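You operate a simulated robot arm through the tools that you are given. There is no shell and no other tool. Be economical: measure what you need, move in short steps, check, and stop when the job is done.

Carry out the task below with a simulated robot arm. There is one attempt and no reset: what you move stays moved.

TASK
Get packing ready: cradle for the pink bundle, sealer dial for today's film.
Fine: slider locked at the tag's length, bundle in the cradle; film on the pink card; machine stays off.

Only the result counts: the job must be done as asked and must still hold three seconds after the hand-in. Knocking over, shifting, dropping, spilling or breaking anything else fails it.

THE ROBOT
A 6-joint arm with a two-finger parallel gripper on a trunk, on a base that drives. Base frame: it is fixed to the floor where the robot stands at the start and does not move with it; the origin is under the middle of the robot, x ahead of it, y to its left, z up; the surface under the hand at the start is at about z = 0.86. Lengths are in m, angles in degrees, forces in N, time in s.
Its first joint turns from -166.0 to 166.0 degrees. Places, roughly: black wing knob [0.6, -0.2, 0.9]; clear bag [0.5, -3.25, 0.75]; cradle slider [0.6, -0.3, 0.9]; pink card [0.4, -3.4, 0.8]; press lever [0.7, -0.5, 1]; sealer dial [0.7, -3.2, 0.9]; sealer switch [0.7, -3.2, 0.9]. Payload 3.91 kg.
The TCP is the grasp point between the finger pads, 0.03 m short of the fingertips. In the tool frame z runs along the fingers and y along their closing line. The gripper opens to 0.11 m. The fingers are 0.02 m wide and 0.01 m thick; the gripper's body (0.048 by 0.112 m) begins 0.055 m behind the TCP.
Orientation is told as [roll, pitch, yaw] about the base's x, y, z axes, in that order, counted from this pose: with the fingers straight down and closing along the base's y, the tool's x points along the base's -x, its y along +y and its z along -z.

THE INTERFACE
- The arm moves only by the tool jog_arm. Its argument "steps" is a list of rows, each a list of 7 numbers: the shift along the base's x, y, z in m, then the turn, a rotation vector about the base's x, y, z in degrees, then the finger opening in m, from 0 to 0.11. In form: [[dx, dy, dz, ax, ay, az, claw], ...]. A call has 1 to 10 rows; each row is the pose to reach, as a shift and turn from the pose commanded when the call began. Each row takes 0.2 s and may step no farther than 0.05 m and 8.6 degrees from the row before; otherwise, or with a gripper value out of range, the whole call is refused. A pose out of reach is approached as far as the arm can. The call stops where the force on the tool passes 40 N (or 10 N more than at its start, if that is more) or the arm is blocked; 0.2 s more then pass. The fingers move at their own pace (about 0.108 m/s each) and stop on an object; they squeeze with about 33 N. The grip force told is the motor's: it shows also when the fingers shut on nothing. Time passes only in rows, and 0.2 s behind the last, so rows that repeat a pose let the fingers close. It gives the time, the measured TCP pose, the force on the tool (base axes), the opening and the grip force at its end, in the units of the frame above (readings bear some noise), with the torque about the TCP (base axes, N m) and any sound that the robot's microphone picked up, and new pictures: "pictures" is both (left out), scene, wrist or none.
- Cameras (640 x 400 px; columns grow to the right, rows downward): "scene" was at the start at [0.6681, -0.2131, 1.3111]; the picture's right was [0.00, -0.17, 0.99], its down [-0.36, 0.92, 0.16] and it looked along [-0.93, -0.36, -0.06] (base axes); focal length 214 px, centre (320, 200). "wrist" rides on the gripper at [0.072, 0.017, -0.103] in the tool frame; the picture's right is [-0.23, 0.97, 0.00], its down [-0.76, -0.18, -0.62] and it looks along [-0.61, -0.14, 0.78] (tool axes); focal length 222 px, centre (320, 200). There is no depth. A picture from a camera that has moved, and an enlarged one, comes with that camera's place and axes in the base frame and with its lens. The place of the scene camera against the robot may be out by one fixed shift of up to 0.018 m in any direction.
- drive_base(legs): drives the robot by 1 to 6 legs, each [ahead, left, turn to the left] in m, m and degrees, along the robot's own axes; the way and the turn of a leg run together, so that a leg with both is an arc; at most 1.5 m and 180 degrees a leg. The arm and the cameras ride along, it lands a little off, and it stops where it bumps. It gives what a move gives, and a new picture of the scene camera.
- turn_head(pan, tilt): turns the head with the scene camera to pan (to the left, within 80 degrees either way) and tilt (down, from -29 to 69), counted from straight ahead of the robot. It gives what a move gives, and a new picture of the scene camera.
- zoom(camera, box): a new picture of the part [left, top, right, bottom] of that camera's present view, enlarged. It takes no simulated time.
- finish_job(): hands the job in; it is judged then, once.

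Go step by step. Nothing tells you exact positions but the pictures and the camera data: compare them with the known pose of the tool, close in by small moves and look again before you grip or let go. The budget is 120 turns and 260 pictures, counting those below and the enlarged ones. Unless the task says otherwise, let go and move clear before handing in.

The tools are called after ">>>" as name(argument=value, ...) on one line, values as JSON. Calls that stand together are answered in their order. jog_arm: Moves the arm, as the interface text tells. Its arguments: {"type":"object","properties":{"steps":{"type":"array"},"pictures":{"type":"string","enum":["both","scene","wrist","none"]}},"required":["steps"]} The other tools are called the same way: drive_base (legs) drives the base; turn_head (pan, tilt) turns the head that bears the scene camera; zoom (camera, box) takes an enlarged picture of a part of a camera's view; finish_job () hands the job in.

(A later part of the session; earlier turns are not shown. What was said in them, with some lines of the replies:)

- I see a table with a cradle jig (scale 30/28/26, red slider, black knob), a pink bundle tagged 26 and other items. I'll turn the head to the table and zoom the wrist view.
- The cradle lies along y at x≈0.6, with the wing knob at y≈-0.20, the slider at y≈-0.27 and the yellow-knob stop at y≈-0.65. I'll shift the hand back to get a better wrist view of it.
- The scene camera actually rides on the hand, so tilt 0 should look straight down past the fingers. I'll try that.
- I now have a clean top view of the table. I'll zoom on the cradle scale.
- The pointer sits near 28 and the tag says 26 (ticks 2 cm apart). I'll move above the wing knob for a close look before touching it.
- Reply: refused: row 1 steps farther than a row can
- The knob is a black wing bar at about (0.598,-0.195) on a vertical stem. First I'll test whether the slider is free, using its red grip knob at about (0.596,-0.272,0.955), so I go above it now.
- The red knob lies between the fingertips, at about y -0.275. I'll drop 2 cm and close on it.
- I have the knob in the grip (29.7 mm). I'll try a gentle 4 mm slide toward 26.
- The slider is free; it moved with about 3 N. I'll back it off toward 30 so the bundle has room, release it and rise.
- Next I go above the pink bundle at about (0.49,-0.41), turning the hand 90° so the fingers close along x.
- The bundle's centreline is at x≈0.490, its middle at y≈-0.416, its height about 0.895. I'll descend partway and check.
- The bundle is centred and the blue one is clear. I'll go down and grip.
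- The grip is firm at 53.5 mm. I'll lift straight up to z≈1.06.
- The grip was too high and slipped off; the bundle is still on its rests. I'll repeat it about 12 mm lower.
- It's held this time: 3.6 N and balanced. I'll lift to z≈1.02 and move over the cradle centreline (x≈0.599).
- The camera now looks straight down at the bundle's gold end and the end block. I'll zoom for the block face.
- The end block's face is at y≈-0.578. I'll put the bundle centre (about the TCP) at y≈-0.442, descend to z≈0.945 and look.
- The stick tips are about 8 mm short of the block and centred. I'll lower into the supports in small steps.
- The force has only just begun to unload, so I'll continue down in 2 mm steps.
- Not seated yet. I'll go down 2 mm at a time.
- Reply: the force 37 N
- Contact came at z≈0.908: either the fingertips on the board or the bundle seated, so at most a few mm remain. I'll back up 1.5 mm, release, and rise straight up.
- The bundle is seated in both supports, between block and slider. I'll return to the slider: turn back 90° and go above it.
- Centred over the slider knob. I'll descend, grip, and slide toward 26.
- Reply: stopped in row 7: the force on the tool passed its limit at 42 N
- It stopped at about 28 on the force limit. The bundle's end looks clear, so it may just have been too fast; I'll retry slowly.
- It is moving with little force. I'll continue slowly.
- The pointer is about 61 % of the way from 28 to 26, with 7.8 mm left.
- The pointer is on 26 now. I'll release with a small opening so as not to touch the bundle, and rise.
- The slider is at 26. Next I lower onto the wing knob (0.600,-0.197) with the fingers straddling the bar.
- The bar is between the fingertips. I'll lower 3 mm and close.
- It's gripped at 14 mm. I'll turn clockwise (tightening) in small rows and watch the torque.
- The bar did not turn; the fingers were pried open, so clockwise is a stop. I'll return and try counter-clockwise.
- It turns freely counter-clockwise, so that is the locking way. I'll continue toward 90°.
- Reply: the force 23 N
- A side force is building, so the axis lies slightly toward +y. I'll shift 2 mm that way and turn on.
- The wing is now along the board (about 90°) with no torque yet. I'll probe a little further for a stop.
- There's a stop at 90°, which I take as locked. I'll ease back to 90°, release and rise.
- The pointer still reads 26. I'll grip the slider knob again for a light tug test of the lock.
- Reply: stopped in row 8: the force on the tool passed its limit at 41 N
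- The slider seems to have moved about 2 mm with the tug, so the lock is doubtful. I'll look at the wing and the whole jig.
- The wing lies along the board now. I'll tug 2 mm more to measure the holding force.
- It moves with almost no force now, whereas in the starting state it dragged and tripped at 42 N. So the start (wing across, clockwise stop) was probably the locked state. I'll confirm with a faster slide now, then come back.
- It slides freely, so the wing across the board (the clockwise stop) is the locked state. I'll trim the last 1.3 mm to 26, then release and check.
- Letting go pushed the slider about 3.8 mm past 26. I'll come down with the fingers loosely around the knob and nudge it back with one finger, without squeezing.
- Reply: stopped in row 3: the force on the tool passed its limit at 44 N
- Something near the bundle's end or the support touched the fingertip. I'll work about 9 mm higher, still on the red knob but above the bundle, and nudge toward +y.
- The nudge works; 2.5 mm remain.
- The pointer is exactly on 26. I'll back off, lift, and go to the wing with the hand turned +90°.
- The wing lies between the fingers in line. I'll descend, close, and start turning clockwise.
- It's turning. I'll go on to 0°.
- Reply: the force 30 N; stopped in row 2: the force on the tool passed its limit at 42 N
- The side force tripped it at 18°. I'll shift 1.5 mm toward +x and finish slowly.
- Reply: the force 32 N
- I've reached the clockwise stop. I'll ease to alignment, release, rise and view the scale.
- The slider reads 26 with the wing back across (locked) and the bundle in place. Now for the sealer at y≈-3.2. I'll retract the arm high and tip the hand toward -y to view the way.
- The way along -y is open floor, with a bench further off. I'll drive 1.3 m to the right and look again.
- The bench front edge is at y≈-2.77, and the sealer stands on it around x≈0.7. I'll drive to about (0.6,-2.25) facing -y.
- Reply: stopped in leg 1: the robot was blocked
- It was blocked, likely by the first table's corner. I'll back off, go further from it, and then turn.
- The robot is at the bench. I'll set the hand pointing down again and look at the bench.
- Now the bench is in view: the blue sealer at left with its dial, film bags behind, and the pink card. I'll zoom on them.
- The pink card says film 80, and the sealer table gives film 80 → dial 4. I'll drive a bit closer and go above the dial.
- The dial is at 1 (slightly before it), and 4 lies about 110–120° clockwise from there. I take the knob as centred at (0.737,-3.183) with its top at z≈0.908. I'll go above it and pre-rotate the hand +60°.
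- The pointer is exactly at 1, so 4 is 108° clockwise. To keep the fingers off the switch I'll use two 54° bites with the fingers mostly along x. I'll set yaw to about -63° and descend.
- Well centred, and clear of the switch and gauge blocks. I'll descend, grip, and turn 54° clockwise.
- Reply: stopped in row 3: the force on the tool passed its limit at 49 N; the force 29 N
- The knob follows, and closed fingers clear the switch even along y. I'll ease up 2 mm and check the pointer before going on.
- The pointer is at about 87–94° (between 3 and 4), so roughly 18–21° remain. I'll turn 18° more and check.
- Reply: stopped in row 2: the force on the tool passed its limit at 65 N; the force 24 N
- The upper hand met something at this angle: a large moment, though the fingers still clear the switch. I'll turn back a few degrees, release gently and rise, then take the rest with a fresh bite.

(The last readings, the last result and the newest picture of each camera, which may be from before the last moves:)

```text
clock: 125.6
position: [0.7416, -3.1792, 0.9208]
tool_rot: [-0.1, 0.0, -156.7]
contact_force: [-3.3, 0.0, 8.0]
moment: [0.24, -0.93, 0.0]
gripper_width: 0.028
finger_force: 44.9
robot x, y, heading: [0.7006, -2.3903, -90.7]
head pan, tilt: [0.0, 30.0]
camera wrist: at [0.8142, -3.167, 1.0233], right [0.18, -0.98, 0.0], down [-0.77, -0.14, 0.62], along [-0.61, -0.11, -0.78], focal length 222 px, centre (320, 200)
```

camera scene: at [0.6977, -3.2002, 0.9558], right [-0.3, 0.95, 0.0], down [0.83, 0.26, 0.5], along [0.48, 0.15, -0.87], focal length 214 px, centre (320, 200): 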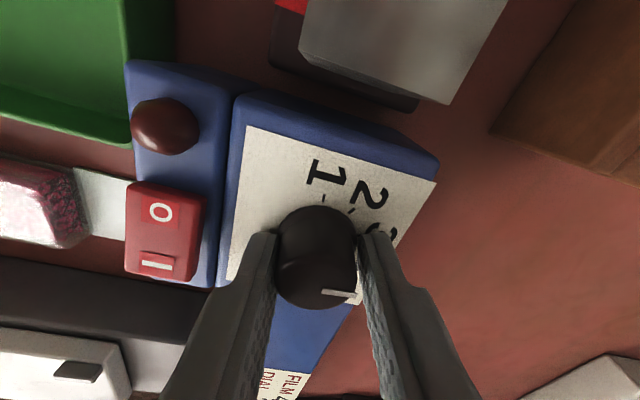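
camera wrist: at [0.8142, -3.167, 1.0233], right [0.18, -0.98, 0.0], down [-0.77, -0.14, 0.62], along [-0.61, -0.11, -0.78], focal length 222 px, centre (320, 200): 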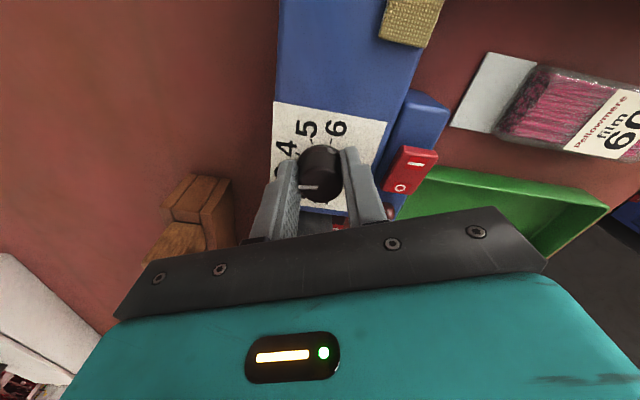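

Clear again. I'll release slightly and rise, then rotate back for a fresh bite.

>>> jog_arm(steps=[[0, 0, 0, 0, 0, 0, 0.036], [0, 0, 0, 0, 0, 0, 0.04], [0, 0, 0.025, 0, 0, 0, 0.04], [0, 0, 0.05, 0, 0, 0, 0.04], [0, 0, 0.07, 0, 0, 8.5, 0.04], [0, 0, 0.09, 0, 0, 17, 0.04], [0, 0, 0.1, 0, 0, 25.5, 0.04], [0, 0, 0.1, 0, 0, 34, 0.04], [0, 0, 0.1, 0, 0, 42.5, 0.04], [0, 0, 0.1, 0, 0, 51, 0.04]])

>>> zoom(camera="wrist", box=[230, 70, 422, 190])

```text
clock: 127.8
position: [0.7415, -3.1803, 1.0189]
tool_rot: [-0.2, 0.0, -105.7]
contact_force: [0.0, -0.3, 0.4]
moment: [-0.03, -0.03, 0.01]
gripper_width: 0.0397
finger_force: 0.1
robot x, y, heading: [0.695, -2.389, -90.8]
head pan, tilt: [0.0, 30.0]
camera scene: at [0.7404, -3.242, 1.0552], right [-0.96, 0.27, 0.0], down [0.23, 0.83, 0.5], along [0.13, 0.48, -0.87], focal length 214 px, centre (320, 200)
camera wrist: at [0.7772, -3.1145, 1.1227], right [0.88, -0.48, 0.0], down [-0.37, -0.69, 0.62], along [-0.3, -0.55, -0.78], focal length 222 px, centre (320, 200)
```

scene: 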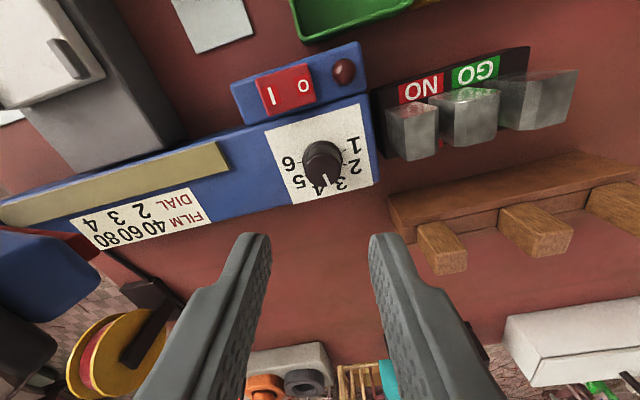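
wrist: 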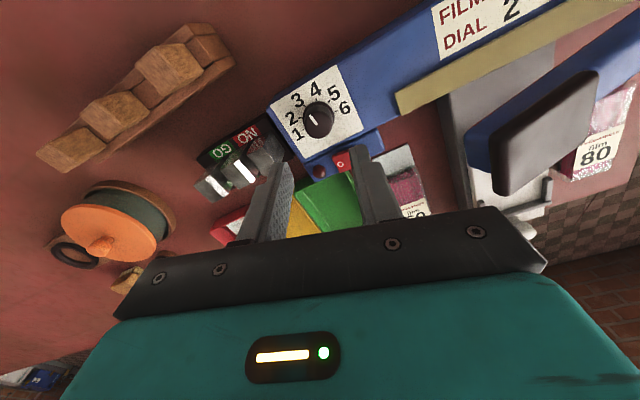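

```text
3.33 times, centred on (326, 130) of wrist
camera zoom: at [0.7772, -3.1145, 1.1227], right [0.88, -0.48, 0.0], down [-0.37, -0.69, 0.62], along [-0.3, -0.55, -0.78], focal length 740 px, centre (300, 433)
```

zoom: 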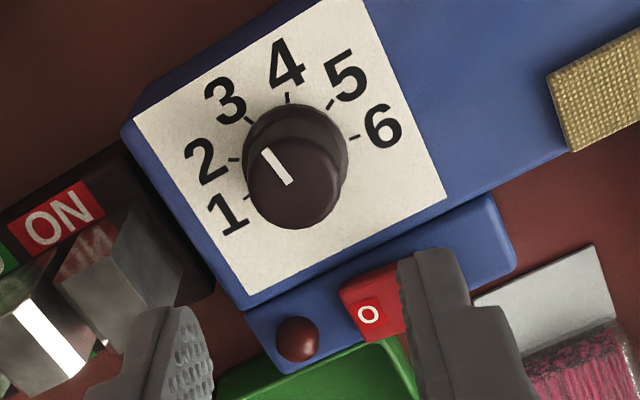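

The pointer reads about 85° (between 3 and 4), so it needs about 23° more. I'll regrip here at yaw -106° and turn to -129°.

>>> jog_arm(steps=[[-0.003, -0.001, -0.03, 0, 0, 0, 0.05], [-0.003, -0.001, -0.07, 0, 0, 0, 0.05], [-0.003, -0.001, -0.096, 0, 0, 0, 0.05], [-0.003, -0.001, -0.096, 0, 0, 0, 0.03], [-0.003, -0.001, -0.096, 0, 0, 0, 0.02], [-0.003, -0.001, -0.096, 0, 0, 0, 0.02]], pictures="none")

>>> jog_arm(steps=[[0, 0, 0, 0, 0, -6, 0.02], [0, 0, 0, 0, 0, -12, 0.02], [0, 0, 0, 0, 0, -18, 0.02], [0, 0, 0, 0, 0, -23, 0.02], [0, 0, 0, 0, 0, -23, 0.02]])

>>> zoom(camera="wrist", box=[230, 90, 422, 210])

```text
clock: 129.2
position: [0.739, -3.1817, 0.9246]
tool_rot: [-0.2, 0.0, -105.7]
contact_force: [6.3, -2.9, -2.4]
moment: [-1.17, -0.56, 0.01]
gripper_width: 0.0284
finger_force: 44.6
robot x, y, heading: [0.7002, -2.3897, -90.5]
head pan, tilt: [0.0, 30.0]
```

```text
clock: 130.4
position: [0.7385, -3.1824, 0.9235]
tool_rot: [0.0, -0.2, -128.8]
contact_force: [5.6, -25.1, 15.3]
moment: [-1.1, -0.34, -0.01]
gripper_width: 0.0285
finger_force: 45.4
robot x, y, heading: [0.6998, -2.3916, -90.5]
head pan, tilt: [0.0, 30.0]
camera scene: at [0.715, -3.2324, 0.9601], right [-0.78, 0.63, 0.0], down [0.54, 0.68, 0.5], along [0.31, 0.39, -0.87], focal length 214 px, centre (320, 200)
camera wrist: at [0.7967, -3.1356, 1.0274], right [0.62, -0.79, 0.0], down [-0.61, -0.48, 0.62], along [-0.49, -0.38, -0.78], focal length 222 px, centre (320, 200)
```

scene: 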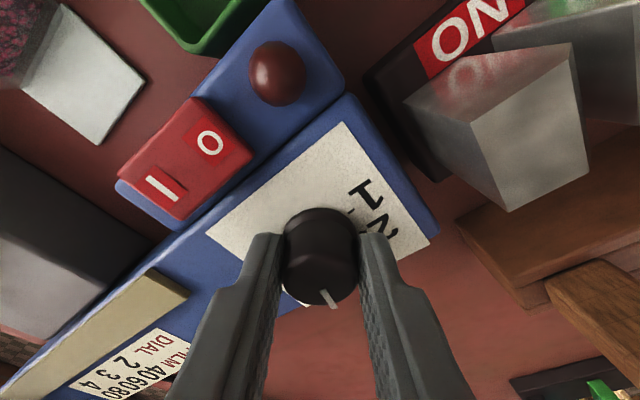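
wrist: 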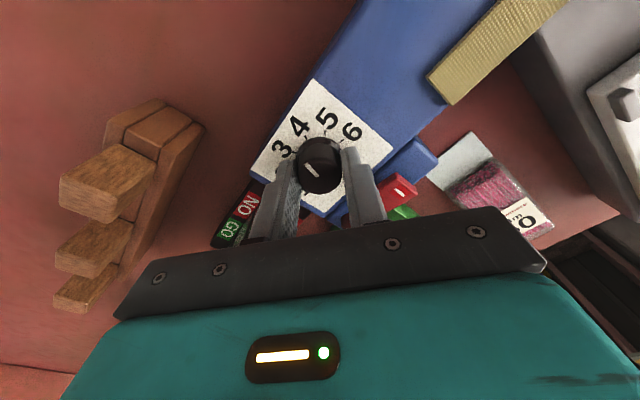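

```text
3.33 times, centred on (326, 150) of wrist
camera zoom: at [0.7967, -3.1356, 1.0274], right [0.62, -0.79, 0.0], down [-0.61, -0.48, 0.62], along [-0.49, -0.38, -0.78], focal length 740 px, centre (300, 367)
```

zoom: 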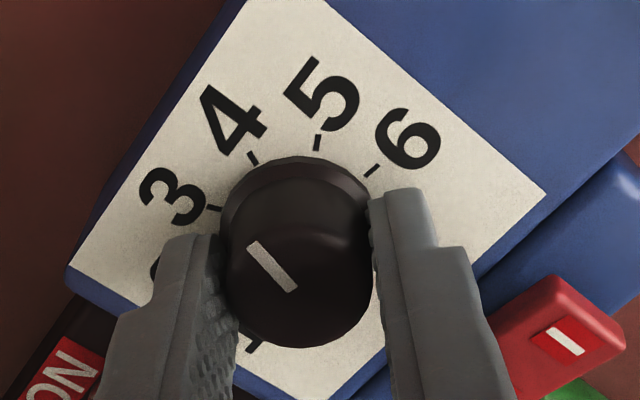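

The pointer works out to about 106° (target 108°). I'll release, rise, and verify from above.

>>> jog_arm(steps=[[0, 0, 0, 0, 0, -2, 0.02], [0, 0, 0, 0, 0, -2, 0.036], [0, 0, 0, 0, 0, -2, 0.042], [0, 0, 0.03, 0, 0, -2, 0.042], [0, 0, 0.07, 0, 0, 4, 0.042], [0, 0.02, 0.11, 0, 0, 12, 0.042], [0, 0.05, 0.14, 0, 0, 20, 0.042], [0, 0.08, 0.16, 0, 0, 28, 0.042], [0, 0.11, 0.17, 0, 0, 36, 0.042]], pictures="none")

>>> turn_head(pan=0, tilt=0)

```text
clock: 132.4
position: [0.7386, -3.0715, 1.0942]
tool_rot: [-0.1, 0.0, -92.6]
contact_force: [0.5, -0.4, -0.2]
moment: [0.06, -0.03, 0.01]
gripper_width: 0.042
finger_force: 0.0
robot x, y, heading: [0.6972, -2.3934, -90.4]
head pan, tilt: [0.0, 30.0]
```

```text
clock: 133.4
position: [0.738, -3.0718, 1.0941]
tool_rot: [-0.1, 0.0, -92.9]
contact_force: [-0.7, 0.0, 0.0]
moment: [0.01, 0.0, 0.03]
gripper_width: 0.042
finger_force: 0.1
robot x, y, heading: [0.7009, -2.3871, -90.8]
head pan, tilt: [0.0, 0.0]
camera scene: at [0.7489, -3.1832, 1.1304], right [-1.0, 0.05, 0.0], down [0.05, 1.0, 0.0], along [0.0, 0.0, -1.0], focal length 214 px, centre (320, 200)
```

scene: 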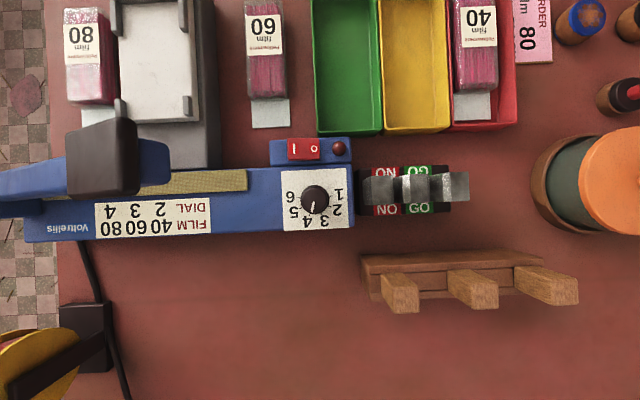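

>>> zoom(camera="scene", box=[260, 130, 372, 240])

```text
3.64 times, centred on (316, 185) of scene
camera zoom: at [0.7489, -3.1832, 1.1304], right [-1.0, 0.05, 0.0], down [0.05, 1.0, 0.0], along [0.0, 0.0, -1.0], focal length 780 px, centre (334, 254)
```

zoom: 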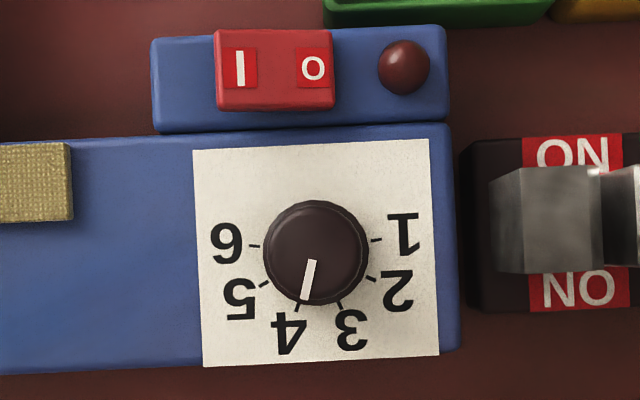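

The pointer is on 4, the switch is still at O with the lamp dark, and the sealer arm is unmoved. I'll retract clear and drive back for a quick check of the cradle, since the base bumped something earlier.

>>> jog_arm(steps=[[0, 0.01, 0.045, 0, 0, 0, 0.04], [0, 0.03, 0.09, 0, 0, 0, 0.04], [0, 0.06, 0.13, 0, 0, 0, 0.04], [0, 0.1, 0.16, 0, 0, 0, 0.04], [0, 0.14, 0.18, 0, 0, 0, 0.04], [0, 0.18, 0.2, 0, 0, 0, 0.04], [0, 0.22, 0.2, 0, 0, 0, 0.04], [-0.02, 0.26, 0.2, 0, 0, 0, 0.04], [-0.04, 0.28, 0.2, 0, 0, 0, 0.04]], pictures="none")

>>> drive_base(legs=[[-0.5, 0, 0], [0, -0.8, 0], [0, 0, 90.6], [0, 1.0, 0], [0, 0.35, 0]])

>>> turn_head(pan=0, tilt=-20)

```text
clock: 135.4
position: [0.7001, -2.7915, 1.292]
tool_rot: [-0.2, -0.3, -92.7]
contact_force: [0.1, -0.5, -0.7]
moment: [0.07, 0.01, -0.04]
gripper_width: 0.04
finger_force: 0.1
robot x, y, heading: [0.7024, -2.3939, -90.7]
head pan, tilt: [0.0, 0.0]
```

```text
clock: 152.8
position: [0.2892, -0.5093, 1.2923]
tool_rot: [-0.2, -0.5, -1.2]
contact_force: [-0.6, 0.3, 0.1]
moment: [-0.03, -0.02, 0.0]
gripper_width: 0.04
finger_force: 0.1
robot x, y, heading: [-0.1081, -0.5219, 0.7]
head pan, tilt: [0.0, 0.0]
camera scene: at [0.4143, -0.5139, 1.3294], right [-0.02, -1.0, 0.0], down [-1.0, 0.02, -0.01], along [0.01, 0.0, -1.0], focal length 214 px, centre (320, 200)
```

scene: 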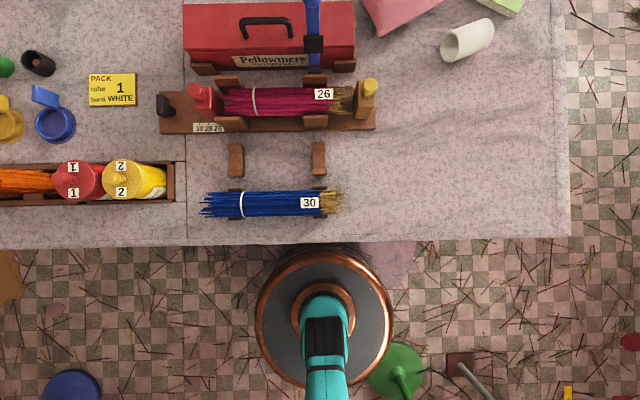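

```text
clock: 153.6
position: [0.2886, -0.5084, 1.2918]
tool_rot: [-0.2, -0.4, -1.3]
contact_force: [-0.1, -0.3, -0.5]
moment: [-0.01, -0.01, 0.02]
gripper_width: 0.04
finger_force: 0.1
robot x, y, heading: [-0.1126, -0.5194, 0.9]
head pan, tilt: [0.0, -20.0]
camera scene: at [0.4434, -0.5145, 1.3436], right [-0.02, -1.0, 0.0], down [-0.94, 0.02, -0.35], along [0.35, -0.01, -0.94], focal length 214 px, centre (320, 200)
```

scene: 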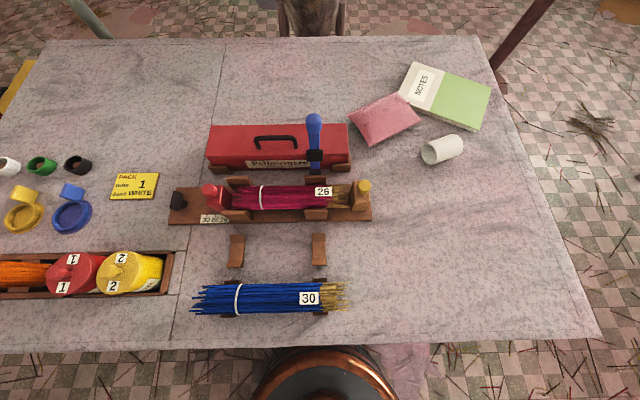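

>>> zoom(camera="scene", box=[160, 165, 260, 228])

```text
6.35 times, centred on (210, 196) of scene
camera zoom: at [0.4434, -0.5145, 1.3436], right [-0.02, -1.0, 0.0], down [-0.94, 0.02, -0.35], along [0.35, -0.01, -0.94], focal length 1362 px, centre (1018, 222)
```

zoom: 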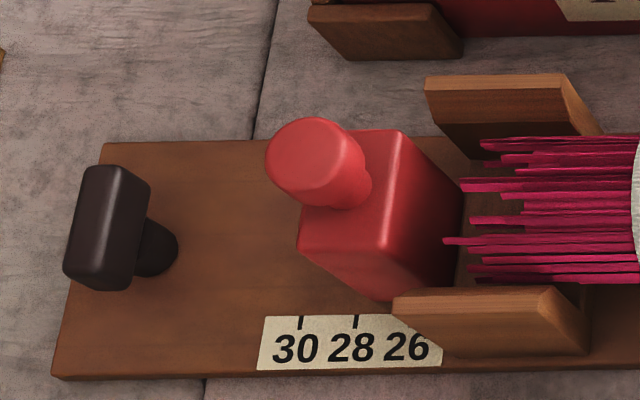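

The cradle is intact: slider at 26, wing across and locked, bundle seated, with the hand clear. Handing in.

>>> finish_job()

```text
The job is handed in.
```

I handed in the job: the slider is locked at 26 with the pink bundle in the cradle, and the sealer dial is on 4 for film 80. The machine was left off.

- **Lock:** I took the wing across the board as locked and returned it there. I didn't tug the slider again after that last turn.
- **Dial:** The pointer sits about 4° short of the 4 mark; the marks are 36° apart.
- **Bumps:** While driving, the base stopped against something, probably a corner of the first table. While turning the dial, the hand touched something, most likely the raised sealer arm. Nothing looked moved in the pictures afterwards.
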